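You operate a simulated robot arm through the tools that you are given. There is no shell and no other tool. Be economical: measure what you need, move in short steps, check, and stop when the job is done.

The job below is to be done with a simulated two-armed robot. You get a single attempt, and the scene is never put back.

## Task
Pick up the kraft bean bag with one hand, pass it to the other hand and put it on the end of the cup counter.

Only the result counts: the job must be done as asked and must still hold three seconds after the hand-in. Knocking over, shifting, dropping, spilling or breaking anything else fails it.

## Robot
Two 7-joint arms with three-finger grippers on one trunk, on a base that drives. Base frame: it is fixed to the floor where the robot stands at the start and does not move with it; the origin is under the middle of the robot, x ahead of it, y to its left, z up. Lengths are in m, angles in degrees, forces in N, time in s.
The left shoulder is at the start at [0.036, 0.154, 1.024], the right one opposite. With the tool pointing down near the work surface each hand reaches from about 0.1 to 0.54 m from the robot's upright axis, wherever it stands, measured 20 degrees to its own side. Places, roughly: end of the cup counter (18x24 cm) [-3.5, -1.64, 0.86]. Payload 2.69 kg a hand.
The TCP of each hand is the grasp point between the finger pads, 0.029 m short of the fingertips. In the tool frame z runs along the fingers and y along their closing line. Largest opening 0.12 m; the body of the gripper starts 0.078 m behind the TCP.
Orientation is told as [roll, pitch, yaw] about the base's x, y, z axes, in that order, counted from this pose: with the fingers straight down and closing along the base's y, the tool's x points along the base's -x, its y along +y and its z along -z.

## Interface
- The arms move only by the tool move_arm. It takes "left_moves", "right_moves" or both (then of equal length, played together; a hand with none holds still); each is text: rows parted by semicolons, each of 6 numbers parted by spaces: the shift along the base's x, y, z in m, then the turn, a rotation vector about the base's x, y, z in degrees. In form: tx ty tz rx ry rz; .... A call has 1 to 8 rows; each row shifts and turns the commanded pose from where the row before left it. "left_gripper" and "right_gripper" are, for a hand that has rows, the gripper command, from -1 (shut) to 1 (fully open), values between in proportion, set as the call begins (left out, the last holds). A row lasts 0.2 s, in which the tool goes at most 0.05 m and 8.6 degrees; a call with a longer step from one row to the next is refused whole, and so is a gripper value outside its range. Where a pose cannot be reached the arm comes as near as it can. A force on the tool above 40 N (or 10 N above the force at the start of the call, whichever is more), or a blocked arm, ends the call early, and 0.2 s more pass. The fingers move at their own pace and stop on an object; they squeeze with about 35 N. The grip force told is the motor's: it shows also when the fingers shut on nothing. Time passes only in rows, and 0.2 s behind the last, so rows that do not move let the fingers close. It gives the time, the measured TCP pose, the force on the tool (base axes), the opening and the grip force at its end, in the units of the frame above (readings bear some noise), with the torque about the TCP (base axes, N m) and any sound that the robot's microphone picked up.
- Cameras (640 x 400 px; columns grow to the right, rows downward): "scene" is now at [0.1239, -0.0106, 1.1456]; the picture's right is [-0.16, -0.99, 0.00], its down [-0.83, 0.13, -0.55] and it looks along [0.54, -0.09, -0.84] (base axes); focal length 263 px, centre (320, 200). "left" rides on the left gripper at [0.063, 0, -0.104] in its tool frame; the picture's right is [0.00, 1.00, 0.00], its down [-0.83, 0.00, -0.56] and it looks along [-0.56, 0.00, 0.83] (tool axes); focal length 275 px, centre (320, 200). "right" rides on the right gripper at [0.063, 0, -0.104] in its tool frame; the picture's right is [0.00, 1.00, 0.00], its down [-0.83, 0.00, -0.56] and it looks along [-0.56, 0.00, 0.83] (tool axes); focal length 275 px, centre (320, 200). There is no depth. A picture from a camera that has moved, and an enlarged one, comes with that camera's place and axes in the base frame and with its lens.
- snapshot(camera): a new picture of that camera. The clock stands still meanwhile.
- raise_lower(by): slides the trunk up (or, below 0, down) by that many m; the arms and the scene camera ride with it, the base frame stays. It gives what a move gives, with no picture.
- roll_base(legs): drives the robot by 1 to 6 legs, each [ahead, left, turn to the left] in m, m and degrees, along the robot's own axes; the way and the turn of a leg run together, so that a leg with both is an arc; at most 1.5 m and 180 degrees a leg. The arms and the cameras ride along, it lands a little off, and it stops where it bumps. It gives what a move gives.
- turn_head(pan, tilt): turns the head with the scene camera to pan (to the left, within 80 degrees either way) and tilt (down, from -29 to 69), counted from straight ahead of the robot. It gives what a move gives.
- zoom(camera, box): a new picture of the part [left, top, right, bottom] of that camera's present view, enlarged. The clock stands still meanwhile.
- hand_in(): hands the job in; it is judged then, once.

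Work in short steps. Places have to be worked out from the pictures, the camera data and where the tool is seen: move nearer, look again, correct. Check each grasp and each placing, and mend what went wrong. You have 120 turns and 92 pictures in all, those below and enlarged ones among them. Open the grippers and draw the arms clear of the work before you hand the job in, unless the task says otherwise; then end with one line.

The tools are called after ">>>" by a JSON object that holds its "fn" and its "kwargs". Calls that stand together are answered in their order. move_arm: Moves the arms, as the interface text tells. Its arguments: {"type":"object","properties":{"left_moves":{"type":"string"},"left_gripper":{"type":"number"},"right_moves":{"type":"string"},"right_gripper":{"type":"number"}},"required":[]} The other tools are called the same way: raise_lower (by) slides the trunk up or down; roll_base (legs) drives the base; turn_head (pan, tilt) turns the head that bears the scene camera; snapshot (camera) takes a picture; zoom (camera, box) takes an enlarged picture of a part of a camera's view; hand_in () hands the job in.

At the start:

```text
clock: 0.0
left_eef_pos: [0.2579, 0.1125, 0.7519]
left_tool_rot: [0.0, -0.1, 0.0]
left_force: [0.1, -0.3, 0.2]
left_ft_torque: [0.01, -0.01, 0.0]
left_width: 0.1201
left_gripper_force: 0.0
right_eef_pos: [0.2445, -0.1401, 0.731]
right_tool_rot: [0.1, 0.1, 0.0]
right_force: [0.2, 0.0, 0.4]
right_ft_torque: [-0.01, 0.01, 0.01]
right_width: 0.1199
right_gripper_force: 0.0
trunk travel left (down, up): [-0.39, 0.048]
robot x, y, heading: [-0.0016, 0.0025, 0.1]
head pan, tilt: [-9.1, 56.8]
```

scene: 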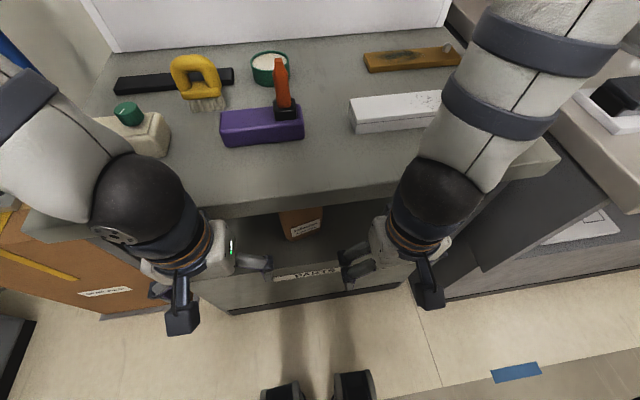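
right: 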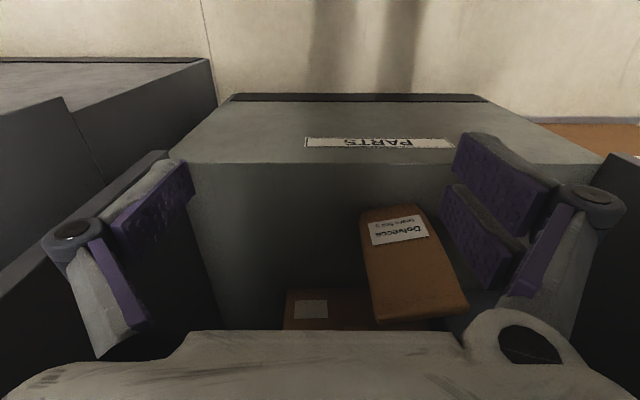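
left: 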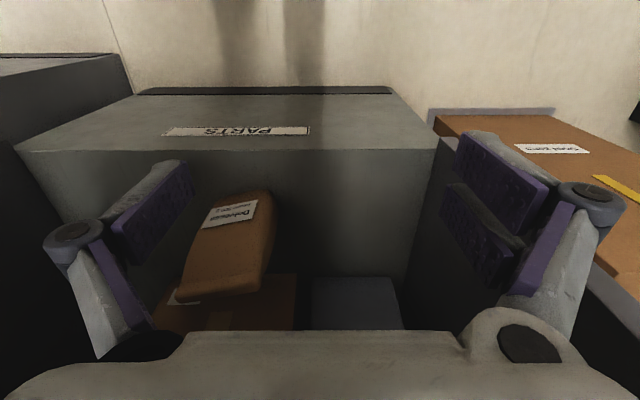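

The kraft bag seems to be in the open parts drawer/bin before the robot. I zoom in with the cameras to locate it.

>>> {"fn": "zoom", "kwargs": {"camera": "right", "box": [180, 140, 500, 340]}}

>>> {"fn": "zoom", "kwargs": {"camera": "scene", "box": [200, 180, 440, 330]}}

>>> {"fn": "zoom", "kwargs": {"camera": "left", "box": [120, 140, 440, 340]}}

```text
2.00 times, centred on (340, 240) of right
camera zoom: at [0.181, -0.14, 0.8347], right [0.0, 1.0, 0.0], down [0.83, 0.0, 0.56], along [0.56, 0.0, -0.83], focal length 551 px, centre (280, 120)
```

zoom: 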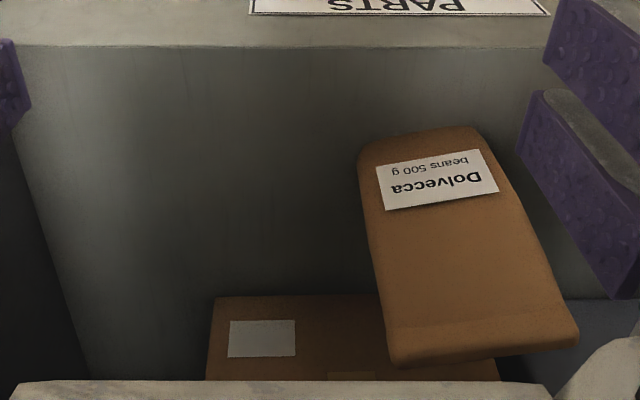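

```text
2.67 times, centred on (320, 255) of scene
camera zoom: at [0.1239, -0.0106, 1.1456], right [-0.16, -0.99, 0.0], down [-0.83, 0.13, -0.55], along [0.54, -0.09, -0.84], focal length 701 px, centre (320, 53)
```

zoom: 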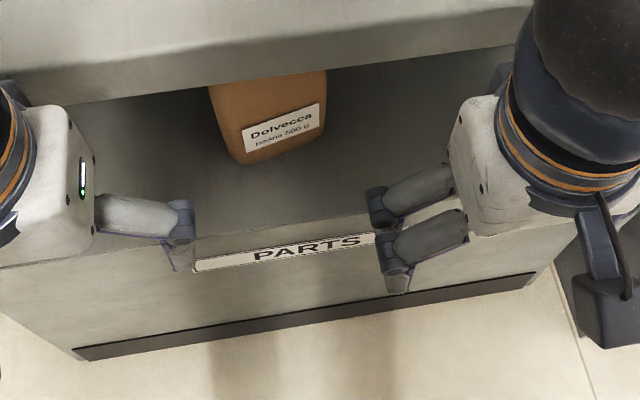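

```text
2.00 times, centred on (280, 240) of left
camera zoom: at [0.1941, 0.113, 0.8549], right [0.0, 1.0, 0.0], down [0.83, 0.0, 0.56], along [0.56, 0.0, -0.83], focal length 551 px, centre (400, 120)
```

zoom: 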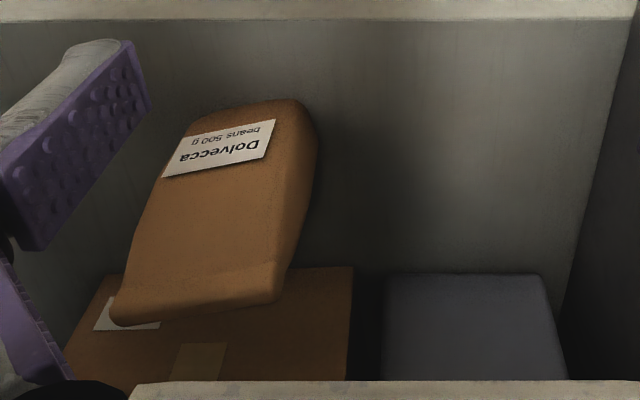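

The bag appears to stand upright on a low shelf (z≈0.45, top ≈0.635, x≈0.45–0.5, y≈-0.07…0.04), under the table's edge. I look around before backing off.

>>> {"fn": "turn_head", "kwargs": {"pan": 80, "tilt": 25}}

>>> {"fn": "snapshot", "kwargs": {"camera": "scene"}}

>>> {"fn": "turn_head", "kwargs": {"pan": -80, "tilt": 25}}

>>> {"fn": "snapshot", "kwargs": {"camera": "scene"}}

>>> {"fn": "turn_head", "kwargs": {"pan": 0, "tilt": 35}}

>>> {"fn": "snapshot", "kwargs": {"camera": "scene"}}

```text
clock: 1.6
left_eef_pos: [0.2573, 0.1125, 0.7517]
left_tool_rot: [0.1, 0.0, 0.1]
left_force: [0.8, 0.3, 0.4]
left_ft_torque: [0.0, -0.01, 0.0]
left_width: 0.1198
left_gripper_force: 0.0
right_eef_pos: [0.2432, -0.1401, 0.7319]
right_tool_rot: [0.1, 0.0, -0.1]
right_force: [-0.2, -0.4, -0.1]
right_ft_torque: [-0.03, 0.01, 0.0]
right_width: 0.1198
right_gripper_force: 0.2
trunk travel left (down, up): [-0.39, 0.048]
robot x, y, heading: [0.0018, -0.0004, 0.1]
head pan, tilt: [80.0, 25.0]
```

```text
85 pictures are left
camera scene: at [0.0706, 0.0912, 1.1918], right [0.98, -0.17, 0.0], down [-0.07, -0.42, -0.91], along [0.16, 0.89, -0.42], focal length 263 px, centre (320, 200)
```

scene: 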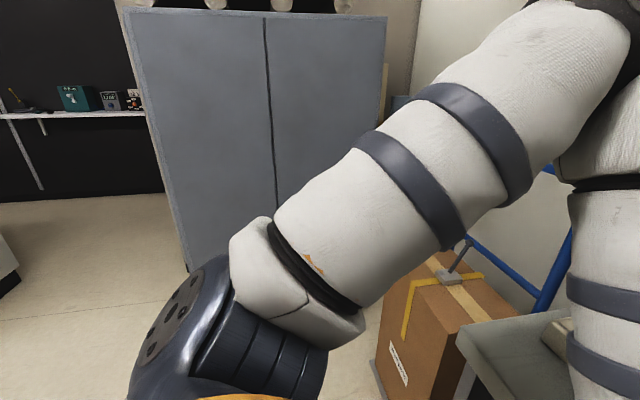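

```text
clock: 4.1
left_eef_pos: [0.258, 0.1137, 0.7509]
left_tool_rot: [0.0, 0.0, 0.0]
left_force: [-0.7, 0.0, -0.2]
left_ft_torque: [0.0, 0.0, 0.04]
left_width: 0.1199
left_gripper_force: 0.1
right_eef_pos: [0.2439, -0.1402, 0.7311]
right_tool_rot: [-0.1, 0.0, 0.0]
right_force: [0.4, 0.1, -0.6]
right_ft_torque: [-0.01, 0.02, 0.0]
right_width: 0.1199
right_gripper_force: 0.1
trunk travel left (down, up): [-0.39, 0.048]
robot x, y, heading: [-0.0033, -0.0042, 0.1]
head pan, tilt: [-80.0, 25.0]
```

```text
84 pictures are left
camera scene: at [0.0706, -0.0902, 1.1918], right [-0.98, -0.17, 0.0], down [-0.07, 0.42, -0.91], along [0.16, -0.89, -0.42], focal length 263 px, centre (320, 200)
```

scene: 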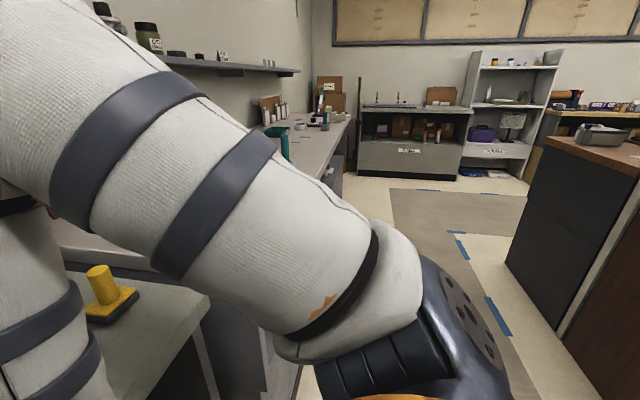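

```text
clock: 5.6
left_eef_pos: [0.2577, 0.1118, 0.7511]
left_tool_rot: [-0.1, 0.0, 0.0]
left_force: [-0.4, -0.1, 0.0]
left_ft_torque: [0.01, -0.02, 0.01]
left_width: 0.12
left_gripper_force: 0.1
right_eef_pos: [0.2452, -0.1406, 0.7307]
right_tool_rot: [0.1, 0.1, -0.1]
right_force: [0.7, -1.0, 0.2]
right_ft_torque: [-0.02, 0.02, -0.01]
right_width: 0.12
right_gripper_force: 0.1
trunk travel left (down, up): [-0.39, 0.048]
robot x, y, heading: [-0.0003, 0.0014, 0.1]
head pan, tilt: [0.0, 35.0]
```

```text
83 pictures are left
camera scene: at [0.1426, 0.0004, 1.1761], right [0.0, -1.0, 0.0], down [-0.57, 0.0, -0.82], along [0.82, 0.0, -0.57], focal length 263 px, centre (320, 200)
```

scene: 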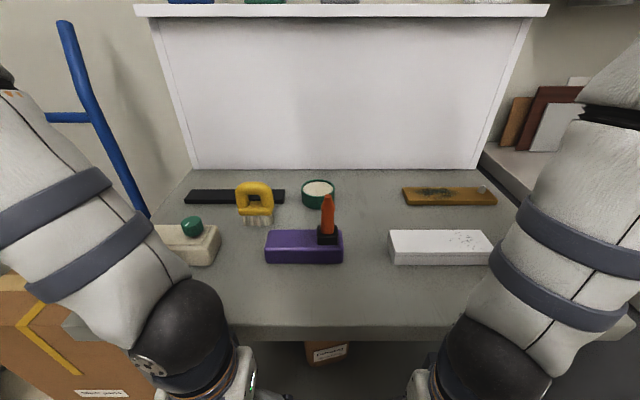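

The elbows stick out over the table, so I back the base straight off by 0.45 m before lowering or turning arms.

>>> {"fn": "roll_base", "kwargs": {"legs": [[-0.45, 0, 0]]}}

>>> {"fn": "snapshot", "kwargs": {"camera": "scene"}}

```text
clock: 8.3
left_eef_pos: [-0.192, 0.1133, 0.7523]
left_tool_rot: [0.0, 0.0, 0.4]
left_force: [-1.1, 0.3, 0.5]
left_ft_torque: [-0.02, 0.0, -0.01]
left_width: 0.12
left_gripper_force: 0.2
right_eef_pos: [-0.205, -0.1402, 0.7306]
right_tool_rot: [0.0, 0.0, 0.3]
right_force: [0.5, -0.4, -0.4]
right_ft_torque: [0.0, -0.01, 0.01]
right_width: 0.1203
right_gripper_force: 0.1
trunk travel left (down, up): [-0.39, 0.048]
robot x, y, heading: [-0.4476, -0.0014, 0.2]
head pan, tilt: [0.0, 35.0]
```

```text
82 pictures are left
camera scene: at [-0.307, 0.0, 1.1761], right [0.01, -1.0, 0.0], down [-0.57, 0.0, -0.82], along [0.82, 0.0, -0.57], focal length 263 px, centre (320, 200)
```

scene: 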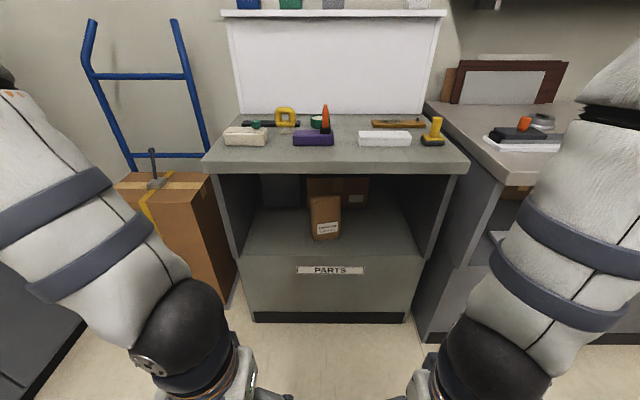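

Clear view: niche opening from shelf z≈0.45 to table underside z≈0.83 (edge x≈0.32). I zoom on the bag.

>>> {"fn": "zoom", "kwargs": {"camera": "scene", "box": [260, 160, 420, 260]}}

>>> {"fn": "turn_head", "kwargs": {"pan": -80, "tilt": 35}}

>>> {"fn": "snapshot", "kwargs": {"camera": "scene"}}

>>> {"fn": "turn_head", "kwargs": {"pan": 0, "tilt": 35}}

```text
4.00 times, centred on (340, 210) of scene
camera zoom: at [-0.307, 0.0, 1.1761], right [0.01, -1.0, 0.0], down [-0.57, 0.0, -0.82], along [0.82, 0.0, -0.57], focal length 1052 px, centre (240, 160)
```

zoom: 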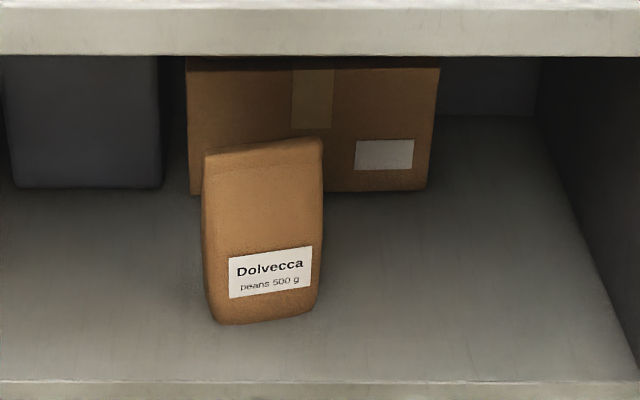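

```text
clock: 9.9
left_eef_pos: [-0.1912, 0.1136, 0.7513]
left_tool_rot: [0.1, 0.0, 0.4]
left_force: [0.8, 0.6, -0.3]
left_ft_torque: [-0.01, 0.0, -0.01]
left_width: 0.1202
left_gripper_force: 0.0
right_eef_pos: [-0.204, -0.14, 0.7311]
right_tool_rot: [0.0, 0.1, 0.5]
right_force: [0.6, 0.1, 0.8]
right_ft_torque: [-0.01, -0.03, 0.02]
right_width: 0.12
right_gripper_force: 0.1
trunk travel left (down, up): [-0.39, 0.048]
robot x, y, heading: [-0.4489, 0.0001, 0.3]
head pan, tilt: [-80.0, 35.0]
```

```text
80 pictures are left
camera scene: at [-0.3787, -0.0871, 1.1761], right [-0.98, -0.18, 0.0], down [-0.1, 0.56, -0.82], along [0.15, -0.81, -0.57], focal length 263 px, centre (320, 200)
```

scene: 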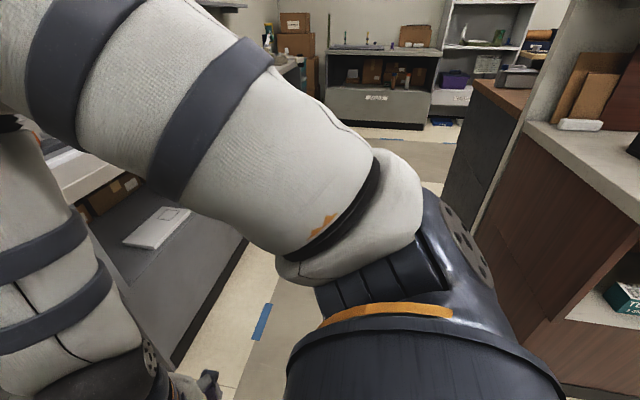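

```text
clock: 11.4
left_eef_pos: [-0.1922, 0.1131, 0.7515]
left_tool_rot: [0.1, 0.1, 0.4]
left_force: [0.3, 0.1, -0.6]
left_ft_torque: [0.01, 0.02, 0.02]
left_width: 0.1198
left_gripper_force: 0.0
right_eef_pos: [-0.2038, -0.1399, 0.7312]
right_tool_rot: [0.1, 0.0, 0.5]
right_force: [-0.3, 0.3, 0.9]
right_ft_torque: [0.0, 0.02, -0.01]
right_width: 0.1199
right_gripper_force: 0.0
trunk travel left (down, up): [-0.39, 0.048]
robot x, y, heading: [-0.4468, -0.0025, 0.3]
head pan, tilt: [0.0, 35.0]
```

The bag stands yawed ~13°, width ≈0.105, center ≈(0.483, -0.013), so a frontal grip across its width by the right hand fits. I lower the trunk 0.22, then turn the right hand forward.

>>> {"fn": "raise_lower", "kwargs": {"by": -0.22}}

>>> {"fn": "move_arm", "kwargs": {"right_moves": "0.02 0.005 0.01 0 -8.5 0; 0.025 0.01 0.01 0 -8.5 0; 0.025 0.01 0.01 0 -8.5 0; 0.025 0.01 0.01 0 -8.5 0; 0.025 0.01 0 0 -8.5 0; 0.025 0.01 0 0 -8.5 0; 0.025 0.01 0 0 -8.5 0; 0.025 0.01 0 0 -8.5 0"}}

>>> {"fn": "snapshot", "kwargs": {"camera": "scene"}}

```text
clock: 13.7
left_eef_pos: [-0.2039, 0.1127, 0.5131]
left_tool_rot: [0.1, 7.1, 0.5]
left_force: [-0.2, 0.2, -0.2]
left_ft_torque: [0.02, 0.01, 0.04]
left_width: 0.1202
left_gripper_force: 0.0
right_eef_pos: [-0.2579, -0.1402, 0.4621]
right_tool_rot: [0.0, 17.4, 0.4]
right_force: [-0.6, -0.2, -0.3]
right_ft_torque: [0.02, 0.0, -0.01]
right_width: 0.1198
right_gripper_force: 0.1
trunk travel left (down, up): [-0.17, 0.268]
robot x, y, heading: [-0.4492, -0.0046, 0.1]
head pan, tilt: [0.0, 35.0]
```

```text
clock: 15.5
left_eef_pos: [-0.2042, 0.1122, 0.5123]
left_tool_rot: [0.1, 7.2, 0.4]
left_force: [0.5, -0.6, -0.1]
left_ft_torque: [-0.01, -0.02, 0.01]
left_width: 0.12
left_gripper_force: 0.0
right_eef_pos: [-0.0426, -0.0529, 0.4869]
right_tool_rot: [-0.5, -50.7, 0.5]
right_force: [-1.0, -0.6, 0.2]
right_ft_torque: [-0.02, 0.03, 0.02]
right_width: 0.1198
right_gripper_force: 0.1
right hand out of reach, approached as far as the arm can: row 1, 2, 3
trunk travel left (down, up): [-0.17, 0.268]
robot x, y, heading: [-0.4517, -0.0009, 0.3]
head pan, tilt: [0.0, 35.0]
```

```text
79 pictures are left
camera scene: at [-0.2319, 0.0004, 0.9421], right [0.01, -1.0, 0.0], down [-0.57, 0.0, -0.82], along [0.82, 0.0, -0.57], focal length 263 px, centre (320, 200)
```

scene: 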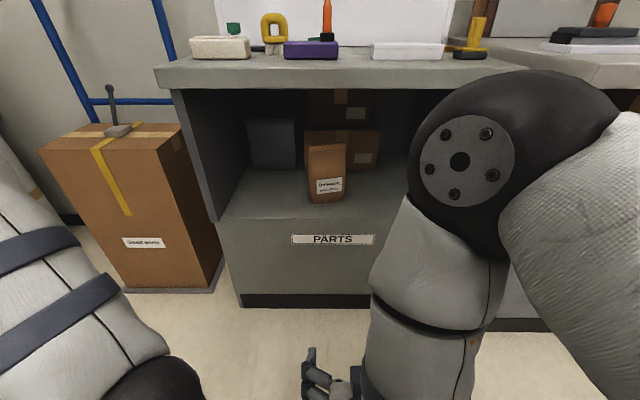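

The elbow sits high and forward, so I'll stay further back and reach out straighter. I extend the hand now to about (0.10, -0.08, 0.55) with fingers ~20° below horizontal and yawed 13°.

>>> {"fn": "move_arm", "kwargs": {"right_moves": "0.03 -0.005 0.015 0 -6.5 0; 0.03 -0.005 0.015 0 -6.5 0; 0.03 -0.005 0.015 0 -6.5 0; 0.03 -0.005 0.015 0 0 6.5; 0.03 -0.005 0.005 0 0 6.5"}}

>>> {"fn": "snapshot", "kwargs": {"camera": "scene"}}

>>> {"fn": "snapshot", "kwargs": {"camera": "right"}}

```text
clock: 16.7
left_eef_pos: [-0.2031, 0.1129, 0.5126]
left_tool_rot: [0.1, 7.2, 0.4]
left_force: [-0.4, 0.7, 0.4]
left_ft_torque: [-0.01, -0.01, -0.01]
left_width: 0.12
left_gripper_force: 0.0
right_eef_pos: [0.1108, -0.0778, 0.5542]
right_tool_rot: [-1.0, -70.2, 14.1]
right_force: [-0.1, 0.0, 0.1]
right_ft_torque: [0.0, 0.0, 0.02]
right_width: 0.1198
right_gripper_force: 0.0
trunk travel left (down, up): [-0.17, 0.268]
robot x, y, heading: [-0.4475, -0.0027, 0.3]
head pan, tilt: [0.0, 35.0]
```

```text
78 pictures are left
camera scene: at [-0.232, 0.0004, 0.9421], right [0.01, -1.0, 0.0], down [-0.57, 0.0, -0.82], along [0.82, 0.0, -0.57], focal length 263 px, centre (320, 200)
```

scene: 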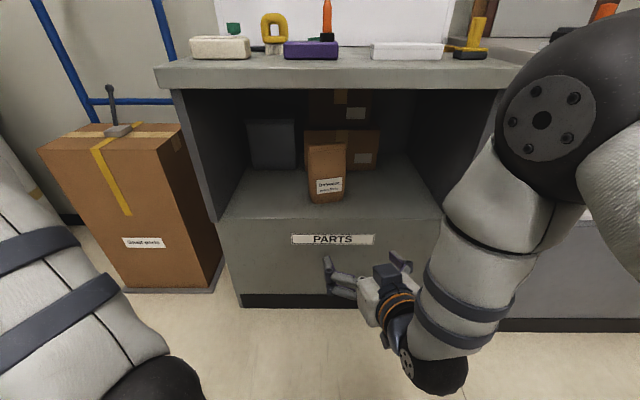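

```text
77 pictures are left
camera right: at [-0.0069, -0.105, 0.5297], right [-0.23, 0.97, -0.01], down [-0.24, -0.05, 0.97], along [0.94, 0.22, 0.24], focal length 275 px, centre (320, 200)
```

right: 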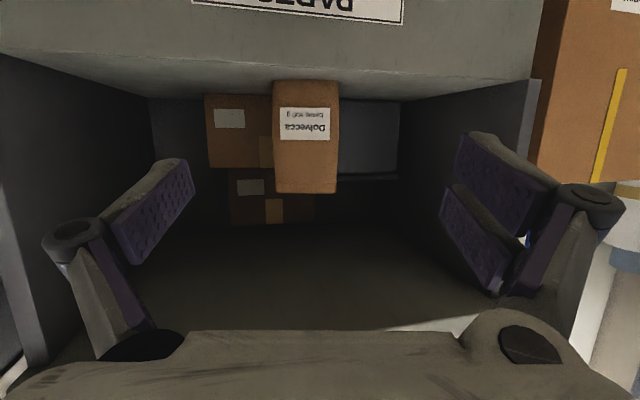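

Fingers face the bag squarely. Drive forward 0.08 only (elbow stays clear of the table edge), then extend to a standoff before the bag.

>>> {"fn": "roll_base", "kwargs": {"legs": [[0.08, 0, 0]]}}

>>> {"fn": "move_arm", "kwargs": {"right_moves": "0.035 0.007 -0.002 0 0 0; 0.035 0.007 -0.002 0 0 0; 0.035 0.007 -0.002 0 0 0; 0.035 0.007 -0.002 0 0 0; 0.03 0.007 -0.002 0 0 0"}}

>>> {"fn": "snapshot", "kwargs": {"camera": "right"}}

>>> {"fn": "snapshot", "kwargs": {"camera": "scene"}}

```text
clock: 17.8
left_eef_pos: [-0.1233, 0.1129, 0.5119]
left_tool_rot: [0.1, 7.1, 0.4]
left_force: [0.2, 0.1, 0.5]
left_ft_torque: [0.01, 0.0, 0.0]
left_width: 0.12
left_gripper_force: 0.0
right_eef_pos: [0.188, -0.0778, 0.5531]
right_tool_rot: [-1.2, -70.2, 14.0]
right_force: [1.3, -0.5, 0.0]
right_ft_torque: [0.0, 0.01, -0.01]
right_width: 0.1202
right_gripper_force: 0.1
trunk travel left (down, up): [-0.17, 0.268]
robot x, y, heading: [-0.3691, -0.0036, 0.1]
head pan, tilt: [0.0, 35.0]
```

```text
clock: 19.0
left_eef_pos: [-0.1238, 0.1141, 0.5136]
left_tool_rot: [0.1, 7.1, 0.4]
left_force: [0.1, 0.6, 0.0]
left_ft_torque: [0.0, 0.01, -0.03]
left_width: 0.1199
left_gripper_force: 0.1
right_eef_pos: [0.3596, -0.0428, 0.5434]
right_tool_rot: [-1.2, -70.0, 14.0]
right_force: [0.7, 0.6, -0.1]
right_ft_torque: [0.0, 0.01, -0.04]
right_width: 0.1197
right_gripper_force: 0.0
trunk travel left (down, up): [-0.17, 0.268]
robot x, y, heading: [-0.3699, 0.0003, 0.4]
head pan, tilt: [0.0, 35.0]
```

```text
76 pictures are left
camera right: at [0.2426, -0.0695, 0.5197], right [-0.23, 0.97, -0.01], down [-0.24, -0.04, 0.97], along [0.94, 0.22, 0.24], focal length 275 px, centre (320, 200)
```

right: 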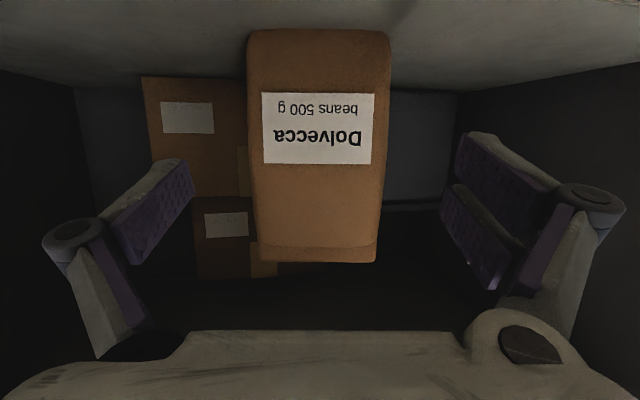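

```text
75 pictures are left
camera scene: at [-0.152, 0.0009, 0.9421], right [0.01, -1.0, 0.0], down [-0.57, 0.0, -0.82], along [0.82, 0.0, -0.57], focal length 263 px, centre (320, 200)
```

scene: 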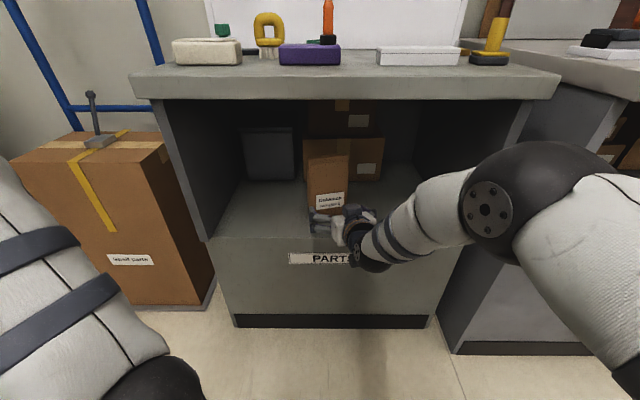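

The bag is centred between the fingers (≈1 mm). I advance along the finger heading in two stages, slightly lower.

>>> {"fn": "move_arm", "kwargs": {"right_moves": "0.02 0.005 -0.004 0 0 0; 0.02 0.005 -0.004 0 0 0; 0.02 0.005 -0.004 0 0 0"}}

>>> {"fn": "snapshot", "kwargs": {"camera": "right"}}

```text
clock: 19.8
left_eef_pos: [-0.1233, 0.1127, 0.5112]
left_tool_rot: [0.2, 7.1, 0.4]
left_force: [0.0, 0.7, 0.1]
left_ft_torque: [0.03, -0.01, 0.0]
left_width: 0.1199
left_gripper_force: 0.1
right_eef_pos: [0.4179, -0.0268, 0.5312]
right_tool_rot: [-1.2, -70.2, 14.1]
right_force: [0.3, 0.9, -0.2]
right_ft_torque: [-0.02, 0.02, 0.0]
right_width: 0.1199
right_gripper_force: 0.1
trunk travel left (down, up): [-0.17, 0.268]
robot x, y, heading: [-0.3655, 0.0027, 0.4]
head pan, tilt: [0.0, 35.0]
```

```text
74 pictures are left
camera right: at [0.3018, -0.0539, 0.5076], right [-0.23, 0.97, -0.01], down [-0.24, -0.04, 0.97], along [0.94, 0.22, 0.24], focal length 275 px, centre (320, 200)
```

right: 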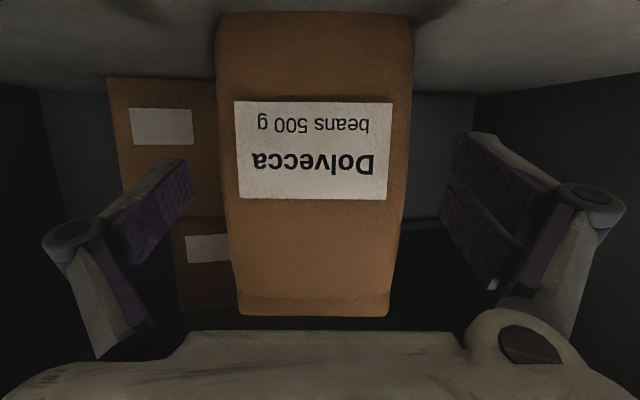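

Bag is ~2.5 mm to the -y side; I correct and advance to straddle it.

>>> {"fn": "move_arm", "kwargs": {"right_moves": "0.017 0.002 0 0 0 0; 0.016 0.004 0 0 0 0; 0.016 0.004 0 0 0 0; 0.016 0.004 0 0 0 0"}}

>>> {"fn": "snapshot", "kwargs": {"camera": "right"}}

```text
clock: 20.8
left_eef_pos: [-0.1242, 0.1134, 0.5125]
left_tool_rot: [0.2, 7.1, 0.4]
left_force: [0.8, -0.2, -0.2]
left_ft_torque: [0.01, 0.03, 0.0]
left_width: 0.1201
left_gripper_force: 0.1
right_eef_pos: [0.4281, -0.0267, 0.5361]
right_tool_rot: [-1.1, -70.2, 14.0]
right_force: [0.0, 0.1, 0.4]
right_ft_torque: [0.03, -0.02, -0.01]
right_width: 0.1197
right_gripper_force: 0.0
right hand out of reach, approached as far as the arm can: row 1, 2, 3, 4
trunk travel left (down, up): [-0.17, 0.268]
robot x, y, heading: [-0.372, 0.0011, 0.2]
head pan, tilt: [0.0, 35.0]
```

```text
73 pictures are left
camera right: at [0.3118, -0.0536, 0.5128], right [-0.23, 0.97, -0.01], down [-0.24, -0.04, 0.97], along [0.94, 0.22, 0.24], focal length 275 px, centre (320, 200)
```

right: 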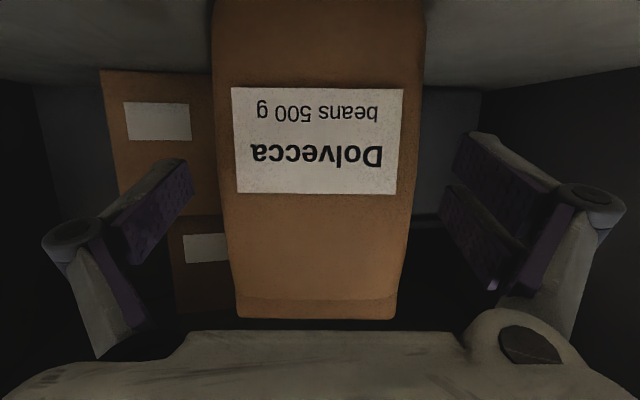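

Arm at full reach; I pull back a little, drive 0.09 ahead, and re-approach.

>>> {"fn": "move_arm", "kwargs": {"right_moves": "-0.03 -0.007 0 0 0 0; -0.03 -0.007 0 0 0 0; -0.03 -0.007 0 0 0 0"}}

>>> {"fn": "roll_base", "kwargs": {"legs": [[0.09, 0, 0]]}}

>>> {"fn": "snapshot", "kwargs": {"camera": "right"}}

>>> {"fn": "snapshot", "kwargs": {"camera": "scene"}}

```text
clock: 21.6
left_eef_pos: [-0.1241, 0.1139, 0.5119]
left_tool_rot: [0.2, 7.1, 0.3]
left_force: [0.0, 0.7, 0.0]
left_ft_torque: [0.01, 0.01, 0.01]
left_width: 0.1201
left_gripper_force: 0.1
right_eef_pos: [0.3388, -0.0466, 0.5371]
right_tool_rot: [-1.0, -70.2, 14.0]
right_force: [0.4, 0.2, -0.1]
right_ft_torque: [0.02, -0.01, 0.03]
right_width: 0.1199
right_gripper_force: 0.1
trunk travel left (down, up): [-0.17, 0.268]
robot x, y, heading: [-0.3673, -0.0029, 0.3]
head pan, tilt: [0.0, 35.0]
```

```text
clock: 22.7
left_eef_pos: [-0.0334, 0.114, 0.5117]
left_tool_rot: [0.1, 7.2, 0.4]
left_force: [-0.6, -0.5, -0.6]
left_ft_torque: [0.02, -0.02, -0.03]
left_width: 0.1201
left_gripper_force: 0.1
right_eef_pos: [0.428, -0.0472, 0.5364]
right_tool_rot: [-1.2, -70.2, 14.1]
right_force: [0.0, 1.6, -0.3]
right_ft_torque: [0.0, -0.02, -0.01]
right_width: 0.1202
right_gripper_force: 0.1
trunk travel left (down, up): [-0.17, 0.268]
robot x, y, heading: [-0.2757, -0.0023, 0.6]
head pan, tilt: [0.0, 35.0]
```

```text
72 pictures are left
camera right: at [0.3124, -0.0734, 0.512], right [-0.23, 0.97, -0.01], down [-0.24, -0.04, 0.97], along [0.94, 0.22, 0.24], focal length 275 px, centre (320, 200)
```

right: 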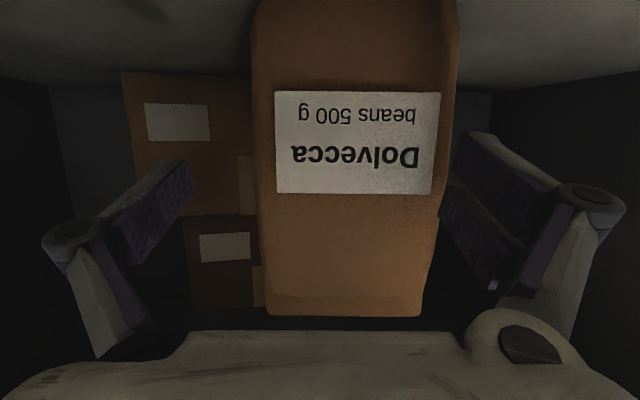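

```text
71 pictures are left
camera scene: at [-0.062, 0.0016, 0.9421], right [0.01, -1.0, 0.0], down [-0.57, 0.0, -0.82], along [0.82, 0.01, -0.57], focal length 263 px, centre (320, 200)
```

scene: 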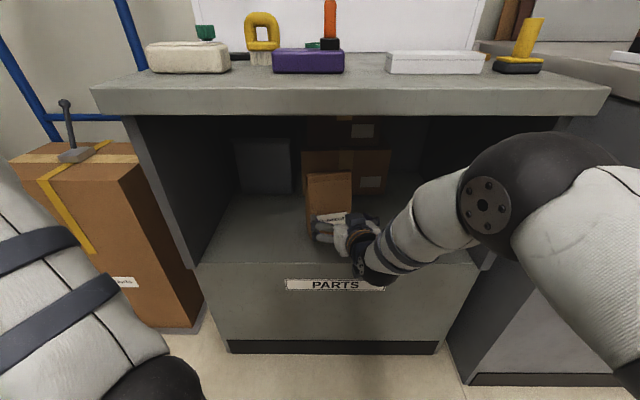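

Offset is now +16 mm along the tool's y. I shift sideways after a slight retreat, then advance to straddle.

>>> {"fn": "move_arm", "kwargs": {"right_moves": "-0.02 -0.005 0 0 0 0; -0.002 0.008 0 0 0 0; -0.002 0.008 0 0 0 0; 0.02 0.005 -0.004 0 0 0; 0 0 0 0 0 0"}}

>>> {"fn": "snapshot", "kwargs": {"camera": "right"}}

```text
clock: 23.9
left_eef_pos: [-0.034, 0.1138, 0.5117]
left_tool_rot: [0.1, 7.1, 0.5]
left_force: [0.5, -0.2, 0.9]
left_ft_torque: [-0.01, 0.0, -0.01]
left_width: 0.1201
left_gripper_force: 0.0
right_eef_pos: [0.424, -0.0312, 0.5313]
right_tool_rot: [-1.2, -70.2, 14.1]
right_force: [0.1, -0.3, 0.7]
right_ft_torque: [0.01, 0.03, 0.01]
right_width: 0.1199
right_gripper_force: 0.1
trunk travel left (down, up): [-0.17, 0.268]
robot x, y, heading: [-0.2788, 0.0004, 0.4]
head pan, tilt: [0.0, 35.0]
```

```text
70 pictures are left
camera right: at [0.3082, -0.0577, 0.5082], right [-0.23, 0.97, -0.01], down [-0.24, -0.04, 0.97], along [0.94, 0.22, 0.24], focal length 275 px, centre (320, 200)
```

right: 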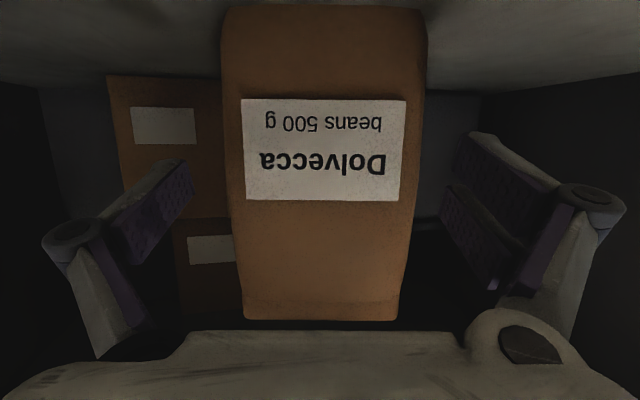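

Centred within ~1.5 mm. Advance 0.06 along the heading.

>>> {"fn": "move_arm", "kwargs": {"right_moves": "0.015 0.0045 0 0 0 0; 0.015 0.004 0 0 0 0; 0.015 0.004 0 0 0 0; 0.014 0.0035 0 0 0 0"}}

>>> {"fn": "snapshot", "kwargs": {"camera": "right"}}

```text
clock: 24.9
left_eef_pos: [-0.0345, 0.1124, 0.5118]
left_tool_rot: [0.1, 7.2, 0.4]
left_force: [0.6, 0.2, 0.3]
left_ft_torque: [0.0, 0.03, -0.06]
left_width: 0.1199
left_gripper_force: 0.1
right_eef_pos: [0.4837, -0.0134, 0.533]
right_tool_rot: [-1.1, -70.1, 14.2]
right_force: [-0.2, -0.4, -0.1]
right_ft_torque: [0.03, -0.01, 0.03]
right_width: 0.1197
right_gripper_force: 0.0
trunk travel left (down, up): [-0.17, 0.268]
robot x, y, heading: [-0.2792, 0.001, 0.1]
head pan, tilt: [0.0, 35.0]
```

```text
69 pictures are left
camera right: at [0.3671, -0.0413, 0.5087], right [-0.23, 0.97, -0.01], down [-0.24, -0.04, 0.97], along [0.94, 0.22, 0.24], focal length 275 px, centre (320, 200)
```

right: 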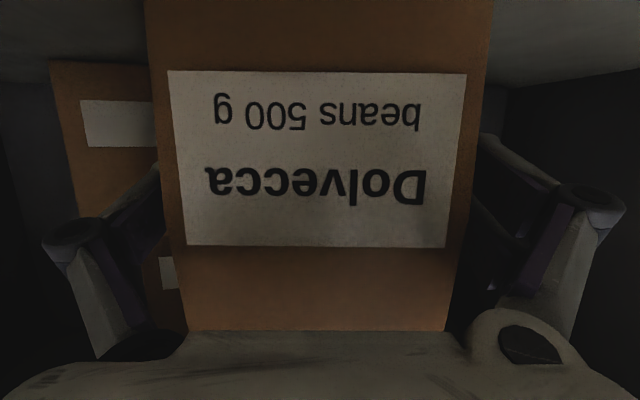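

The fingers straddle the bag without contact. Close the right gripper.

>>> {"fn": "move_arm", "kwargs": {"right_moves": "0 0 0 0 0 0; 0 0 0 0 0 0; 0 0 0 0 0 0; 0 0 0 0 0 0", "right_gripper": -1}}

>>> {"fn": "snapshot", "kwargs": {"camera": "right"}}

```text
clock: 25.9
left_eef_pos: [-0.0338, 0.1125, 0.5127]
left_tool_rot: [0.1, 7.1, 0.4]
left_force: [0.8, -0.1, 0.2]
left_ft_torque: [-0.01, 0.0, 0.01]
left_width: 0.12
left_gripper_force: 0.0
right_eef_pos: [0.4831, -0.0145, 0.5341]
right_tool_rot: [-1.1, -70.2, 14.1]
right_force: [1.2, -1.1, 2.2]
right_ft_torque: [-0.09, -0.14, 0.06]
right_width: 0.1119
right_gripper_force: 35.3
trunk travel left (down, up): [-0.17, 0.268]
robot x, y, heading: [-0.2784, 0.0038, 0.7]
head pan, tilt: [0.0, 35.0]
```

```text
68 pictures are left
camera right: at [0.3671, -0.0415, 0.5089], right [-0.23, 0.97, -0.01], down [-0.24, -0.04, 0.97], along [0.94, 0.22, 0.24], focal length 275 px, centre (320, 200)
```

right: 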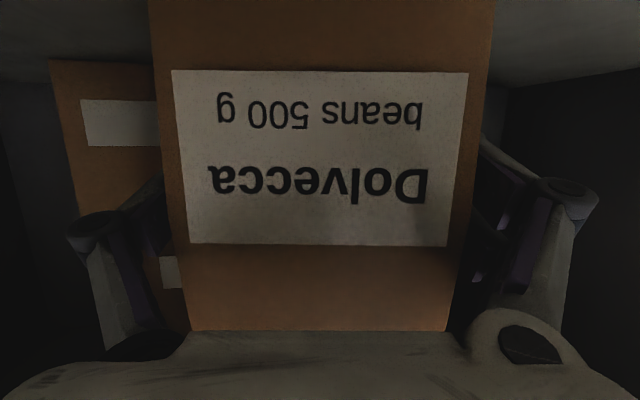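

Gripped at 0.112 m, 35 N. Lift 4 cm gently.

>>> {"fn": "move_arm", "kwargs": {"right_moves": "0 0 0.01 0 0 0; 0 0 0.01 0 0 0; 0 0 0.01 0 0 0; 0 0 0.01 0 0 0; 0 0 0 0 0 0"}}

>>> {"fn": "snapshot", "kwargs": {"camera": "scene"}}

>>> {"fn": "snapshot", "kwargs": {"camera": "right"}}

```text
clock: 27.1
left_eef_pos: [-0.0337, 0.1131, 0.5124]
left_tool_rot: [0.1, 7.1, 0.3]
left_force: [-0.1, -0.8, 0.0]
left_ft_torque: [0.02, -0.01, 0.03]
left_width: 0.12
left_gripper_force: 0.1
right_eef_pos: [0.4837, -0.0137, 0.5718]
right_tool_rot: [-1.1, -70.1, 14.2]
right_force: [0.0, -1.2, -5.2]
right_ft_torque: [0.0, -0.02, 0.02]
right_width: 0.1119
right_gripper_force: 35.0
trunk travel left (down, up): [-0.17, 0.268]
robot x, y, heading: [-0.2792, -0.0012, 0.4]
head pan, tilt: [0.0, 35.0]
```

```text
67 pictures are left
camera scene: at [-0.0617, 0.0016, 0.942], right [0.01, -1.0, 0.0], down [-0.57, 0.0, -0.82], along [0.82, 0.01, -0.57], focal length 263 px, centre (320, 200)
```

scene: 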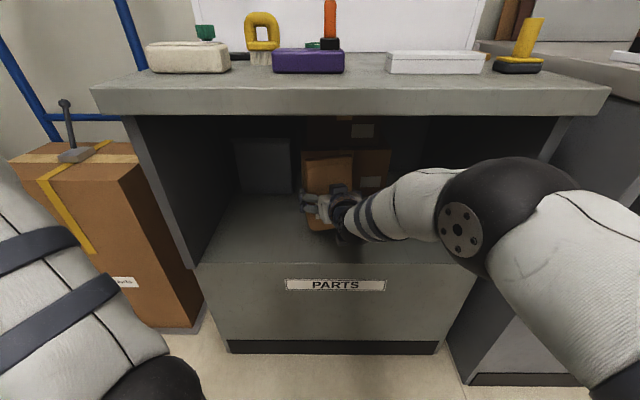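

```text
66 pictures are left
camera right: at [0.3672, -0.0412, 0.5483], right [-0.23, 0.97, -0.01], down [-0.24, -0.04, 0.97], along [0.94, 0.22, 0.24], focal length 275 px, centre (320, 200)
```

right: 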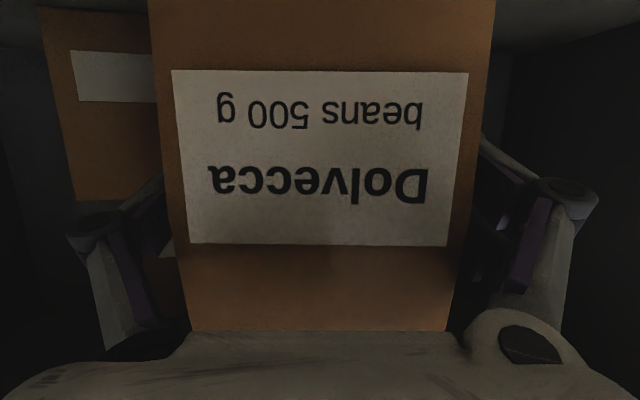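

Firmly held (≈5 N weight, no slip). Back the base out 0.33 m to bring the bag out of the niche.

>>> {"fn": "roll_base", "kwargs": {"legs": [[-0.33, 0, 0]]}}

>>> {"fn": "snapshot", "kwargs": {"camera": "scene"}}

```text
clock: 29.3
left_eef_pos: [-0.3664, 0.1118, 0.512]
left_tool_rot: [0.1, 7.1, 0.6]
left_force: [0.0, 0.9, 0.6]
left_ft_torque: [-0.04, 0.02, 0.03]
left_width: 0.1201
left_gripper_force: 0.0
right_eef_pos: [0.1507, -0.0128, 0.572]
right_tool_rot: [-1.1, -70.1, 14.3]
right_force: [0.4, -0.2, -5.2]
right_ft_torque: [0.05, 0.0, -0.01]
right_width: 0.1119
right_gripper_force: 35.6
trunk travel left (down, up): [-0.17, 0.268]
robot x, y, heading: [-0.6085, -0.0026, 0.7]
head pan, tilt: [0.0, 35.0]
```

```text
65 pictures are left
camera scene: at [-0.3935, -0.0003, 0.9421], right [0.01, -1.0, 0.0], down [-0.57, -0.01, -0.82], along [0.82, 0.01, -0.57], focal length 263 px, centre (320, 200)
```

scene: 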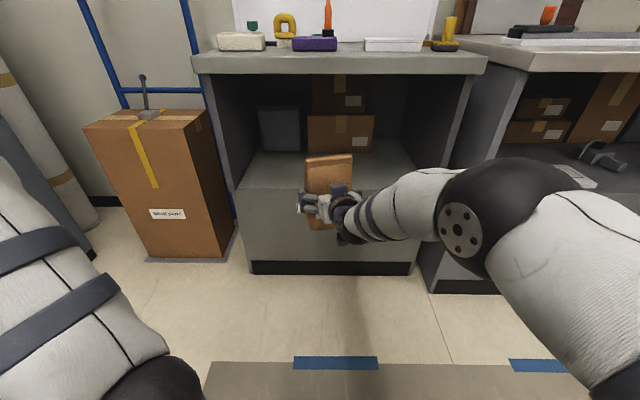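

Bag is out. Retract the right arm toward the robot so both hands can meet, then raise the trunk.

>>> {"fn": "move_arm", "kwargs": {"right_moves": "-0.03 0.005 0 0 0 0; -0.03 0.005 0 0 0 0; -0.03 0.005 0 0 0 0; -0.03 0.005 0 0 0 0; -0.03 0.005 0 0 0 0; -0.03 0.005 0 0 0 0"}}

>>> {"fn": "raise_lower", "kwargs": {"by": 0.2}}

>>> {"fn": "snapshot", "kwargs": {"camera": "scene"}}

```text
clock: 30.7
left_eef_pos: [-0.3663, 0.1108, 0.5114]
left_tool_rot: [0.1, 7.1, 0.6]
left_force: [-1.1, 0.3, 0.3]
left_ft_torque: [0.04, 0.02, -0.01]
left_width: 0.1198
left_gripper_force: 0.0
right_eef_pos: [-0.0281, 0.0173, 0.5722]
right_tool_rot: [-1.1, -70.2, 14.6]
right_force: [0.3, -0.1, -4.7]
right_ft_torque: [0.03, -0.03, -0.03]
right_width: 0.1122
right_gripper_force: 34.9
trunk travel left (down, up): [-0.17, 0.268]
robot x, y, heading: [-0.6085, -0.003, 0.7]
head pan, tilt: [0.0, 35.0]
```

```text
clock: 32.9
left_eef_pos: [-0.3654, 0.1119, 0.7119]
left_tool_rot: [0.1, 7.2, 0.7]
left_force: [-0.4, 0.3, 0.1]
left_ft_torque: [0.01, -0.01, 0.01]
left_width: 0.1201
left_gripper_force: 0.0
right_eef_pos: [-0.0271, 0.0177, 0.7724]
right_tool_rot: [-1.1, -70.1, 14.6]
right_force: [-0.6, 0.0, -4.2]
right_ft_torque: [0.03, 0.01, 0.0]
right_width: 0.1124
right_gripper_force: 35.1
trunk travel left (down, up): [-0.37, 0.068]
robot x, y, heading: [-0.612, -0.0049, 0.6]
head pan, tilt: [0.0, 35.0]
```

```text
64 pictures are left
camera scene: at [-0.4545, -0.001, 1.1516], right [0.01, -1.0, 0.0], down [-0.57, -0.01, -0.82], along [0.82, 0.01, -0.57], focal length 263 px, centre (320, 200)
```

scene: 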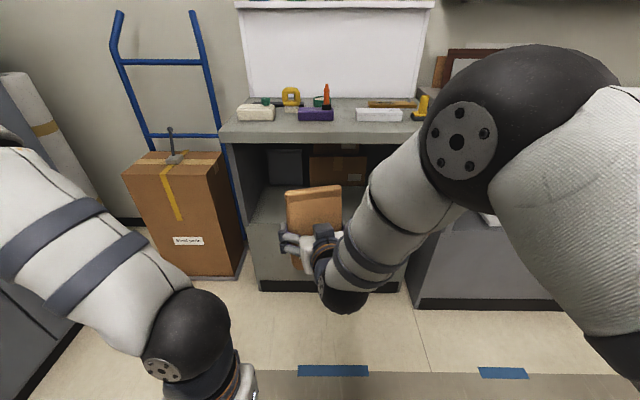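

Bag held level. I bring it 0.12 closer and at the same time raise the left hand and begin yawing it so its fingers can close across the bag's thickness.

>>> {"fn": "move_arm", "kwargs": {"right_moves": "-0.017 0 0 0 0 0; -0.017 0 0 0 0 0; -0.017 0 0 0 0 0; -0.017 0 0 0 0 0; -0.017 0 0 0 0 0; -0.017 0 0 0 0 0; -0.017 0 0 0 0 0; 0 0 0 0 0 0", "left_moves": "0 0.01 0.035 0 -7 0; 0.01 0.015 0.035 0 0 -8.5; 0.01 0.015 0.035 0 0 -8.5; 0.01 0.015 0.035 0 0 -8.5; 0.01 0.015 0.035 0 0 -8.5; 0.01 0.015 0.03 0 0 -8.5; 0.01 0.01 0.03 0 0 -8.5; 0.01 0 0.03 0 0 -8.5"}}

>>> {"fn": "snapshot", "kwargs": {"camera": "scene"}}

>>> {"fn": "snapshot", "kwargs": {"camera": "left"}}

```text
clock: 34.7
left_eef_pos: [-0.2948, 0.2069, 0.9759]
left_tool_rot: [-0.1, 0.1, -59.0]
left_force: [0.5, -0.3, 0.1]
left_ft_torque: [-0.02, 0.0, 0.01]
left_width: 0.1199
left_gripper_force: 0.0
right_eef_pos: [-0.1453, 0.0163, 0.7733]
right_tool_rot: [-0.6, -70.3, 13.8]
right_force: [-0.3, -0.2, -6.4]
right_ft_torque: [-0.01, -0.04, 0.03]
right_width: 0.1118
right_gripper_force: 34.9
trunk travel left (down, up): [-0.37, 0.068]
robot x, y, heading: [-0.6074, -0.0062, 0.7]
head pan, tilt: [0.0, 35.0]
```

```text
63 pictures are left
camera scene: at [-0.4539, -0.0009, 1.1515], right [0.01, -1.0, 0.0], down [-0.57, -0.01, -0.82], along [0.82, 0.01, -0.57], focal length 263 px, centre (320, 200)
```

scene: 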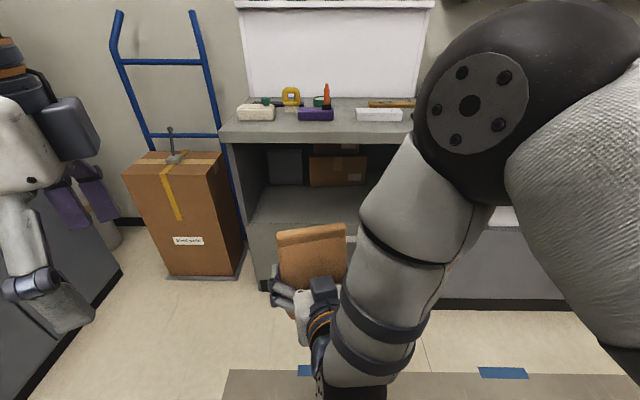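

```text
62 pictures are left
camera left: at [-0.3279, 0.2618, 1.0803], right [0.86, 0.51, 0.0], down [0.43, -0.71, 0.55], along [0.28, -0.48, -0.83], focal length 275 px, centre (320, 200)
```

left: 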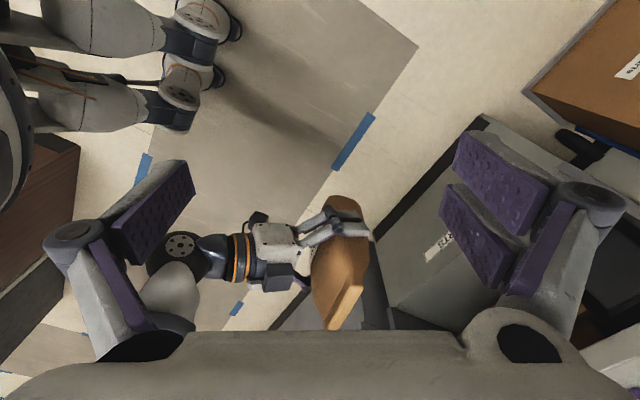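

I finish the yaw and bring the left hand over the bag top, staying high.

>>> {"fn": "move_arm", "kwargs": {"left_moves": "0.02 -0.02 0 0 0 -8.4; 0.02 -0.03 0 0 0 -8.4; 0.028 -0.038 0 0 0 0; 0.028 -0.038 0 0 0 0; 0.028 -0.035 0 0 0 0; 0.026 -0.03 0 0 0 0; 0 0 0 0 0 0"}}

>>> {"fn": "snapshot", "kwargs": {"camera": "scene"}}

>>> {"fn": "snapshot", "kwargs": {"camera": "left"}}

```text
clock: 36.3
left_eef_pos: [-0.227, 0.0145, 0.9595]
left_tool_rot: [0.1, 0.0, -75.2]
left_force: [-0.7, -0.3, 0.1]
left_ft_torque: [0.04, 0.02, 0.03]
left_width: 0.1198
left_gripper_force: 0.0
left hand out of reach, approached as far as the arm can: row 2, 3, 4, 5, 6
right_eef_pos: [-0.1459, 0.0154, 0.7737]
right_tool_rot: [-0.8, -70.2, 14.0]
right_force: [0.0, -0.3, -4.6]
right_ft_torque: [-0.04, -0.01, -0.02]
right_width: 0.1121
right_gripper_force: 34.8
trunk travel left (down, up): [-0.37, 0.068]
robot x, y, heading: [-0.6091, -0.0038, 0.6]
head pan, tilt: [0.0, 35.0]
```

```text
61 pictures are left
camera scene: at [-0.4547, -0.0012, 1.1517], right [0.01, -1.0, 0.0], down [-0.57, -0.01, -0.82], along [0.82, 0.01, -0.57], focal length 263 px, centre (320, 200)
```

scene: 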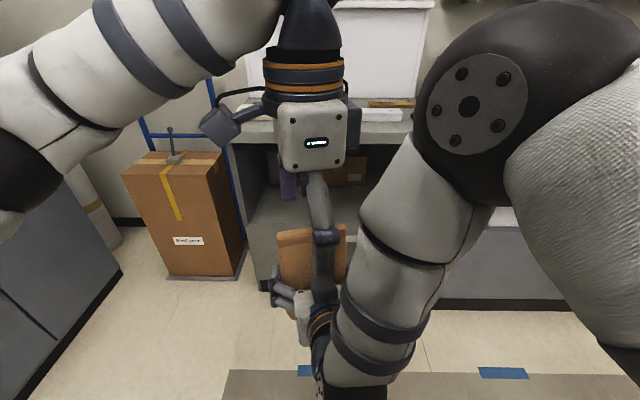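

```text
60 pictures are left
camera left: at [-0.2435, 0.0748, 1.0641], right [0.97, 0.25, 0.0], down [0.21, -0.81, 0.56], along [0.14, -0.54, -0.83], focal length 275 px, centre (320, 200)
```

left: 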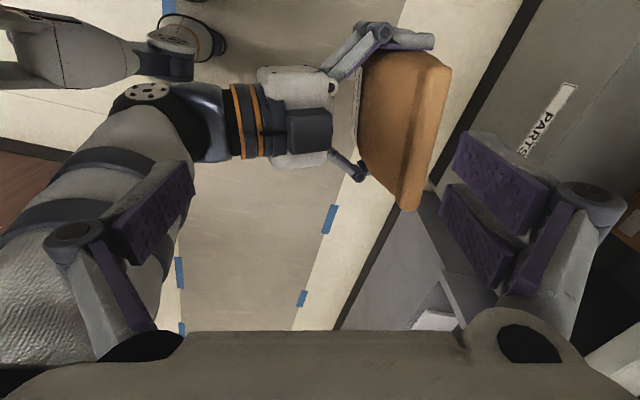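

Left is at its reach limit; I bring the bag nearer, a bit left, and lower.

>>> {"fn": "move_arm", "kwargs": {"right_moves": "-0.014 0.008 -0.025 0 0 0; -0.014 0.008 -0.025 0 0 0; -0.014 0.008 -0.025 0 0 0; -0.014 0.008 -0.025 0 0 0; -0.014 0.008 -0.02 0 0 0; -0.014 0.008 -0.02 0 0 0; 0 0 0 0 0 0"}}

>>> {"fn": "snapshot", "kwargs": {"camera": "left"}}

```text
clock: 37.9
left_eef_pos: [-0.2275, 0.0145, 0.9604]
left_tool_rot: [0.2, 0.0, -75.4]
left_force: [0.1, 0.5, -0.1]
left_ft_torque: [0.01, 0.03, -0.01]
left_width: 0.1201
left_gripper_force: 0.1
right_eef_pos: [-0.2319, 0.0649, 0.6322]
right_tool_rot: [-1.2, -70.3, 14.6]
right_force: [0.2, -0.4, -5.1]
right_ft_torque: [0.05, -0.01, 0.0]
right_width: 0.112
right_gripper_force: 34.8
trunk travel left (down, up): [-0.37, 0.068]
robot x, y, heading: [-0.6122, -0.0045, 0.7]
head pan, tilt: [0.0, 35.0]
```

```text
59 pictures are left
camera left: at [-0.2437, 0.0752, 1.0642], right [0.97, 0.25, 0.0], down [0.21, -0.81, 0.56], along [0.14, -0.54, -0.83], focal length 275 px, centre (320, 200)
```

left: 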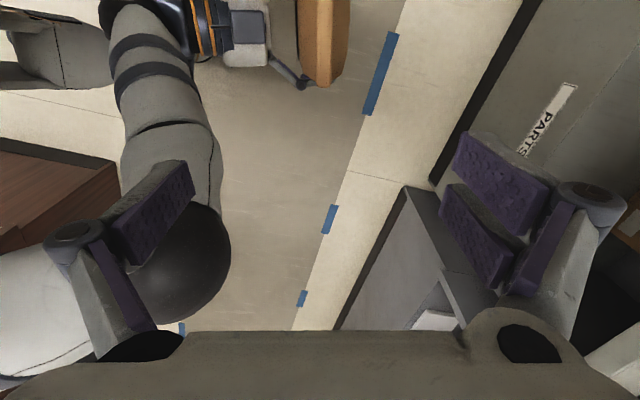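

Move the left hand over the bag at z≈0.86 and look.

>>> {"fn": "move_arm", "kwargs": {"left_moves": "0 0.015 -0.03 0 0 0; 0 0.015 -0.03 0 0 0; -0.002 0.02 -0.03 0 0 0; 0 0 0 0 0 0"}}

>>> {"fn": "snapshot", "kwargs": {"camera": "left"}}

>>> {"fn": "snapshot", "kwargs": {"camera": "scene"}}

```text
clock: 38.9
left_eef_pos: [-0.2321, 0.0638, 0.8702]
left_tool_rot: [0.1, 0.1, -75.4]
left_force: [-0.3, 0.2, 0.3]
left_ft_torque: [0.01, -0.02, 0.01]
left_width: 0.1201
left_gripper_force: 0.0
right_eef_pos: [-0.2316, 0.0663, 0.6326]
right_tool_rot: [-1.1, -70.2, 14.4]
right_force: [-0.5, -1.3, -5.2]
right_ft_torque: [-0.02, -0.03, 0.02]
right_width: 0.1118
right_gripper_force: 34.5
trunk travel left (down, up): [-0.37, 0.068]
robot x, y, heading: [-0.6122, -0.0045, 0.7]
head pan, tilt: [0.0, 35.0]
```

```text
58 pictures are left
camera left: at [-0.2484, 0.1245, 0.9751], right [0.97, 0.25, 0.0], down [0.2, -0.81, 0.55], along [0.14, -0.54, -0.83], focal length 275 px, centre (320, 200)
```

left: 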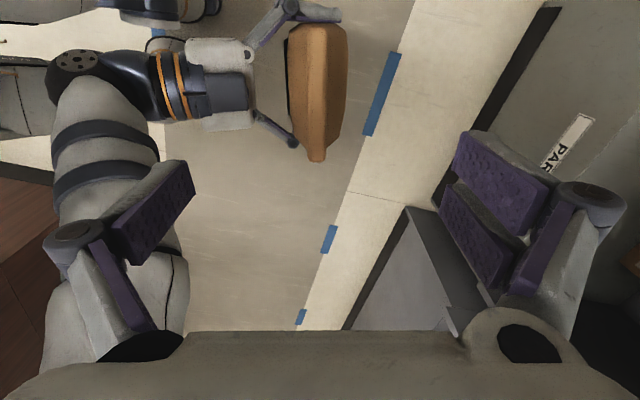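

```text
57 pictures are left
camera scene: at [-0.4548, -0.0011, 1.1518], right [0.01, -1.0, 0.0], down [-0.57, -0.01, -0.82], along [0.82, 0.01, -0.57], focal length 263 px, centre (320, 200)
```

scene: 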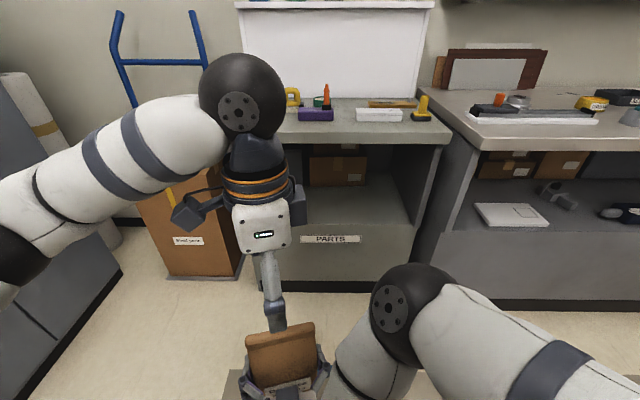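

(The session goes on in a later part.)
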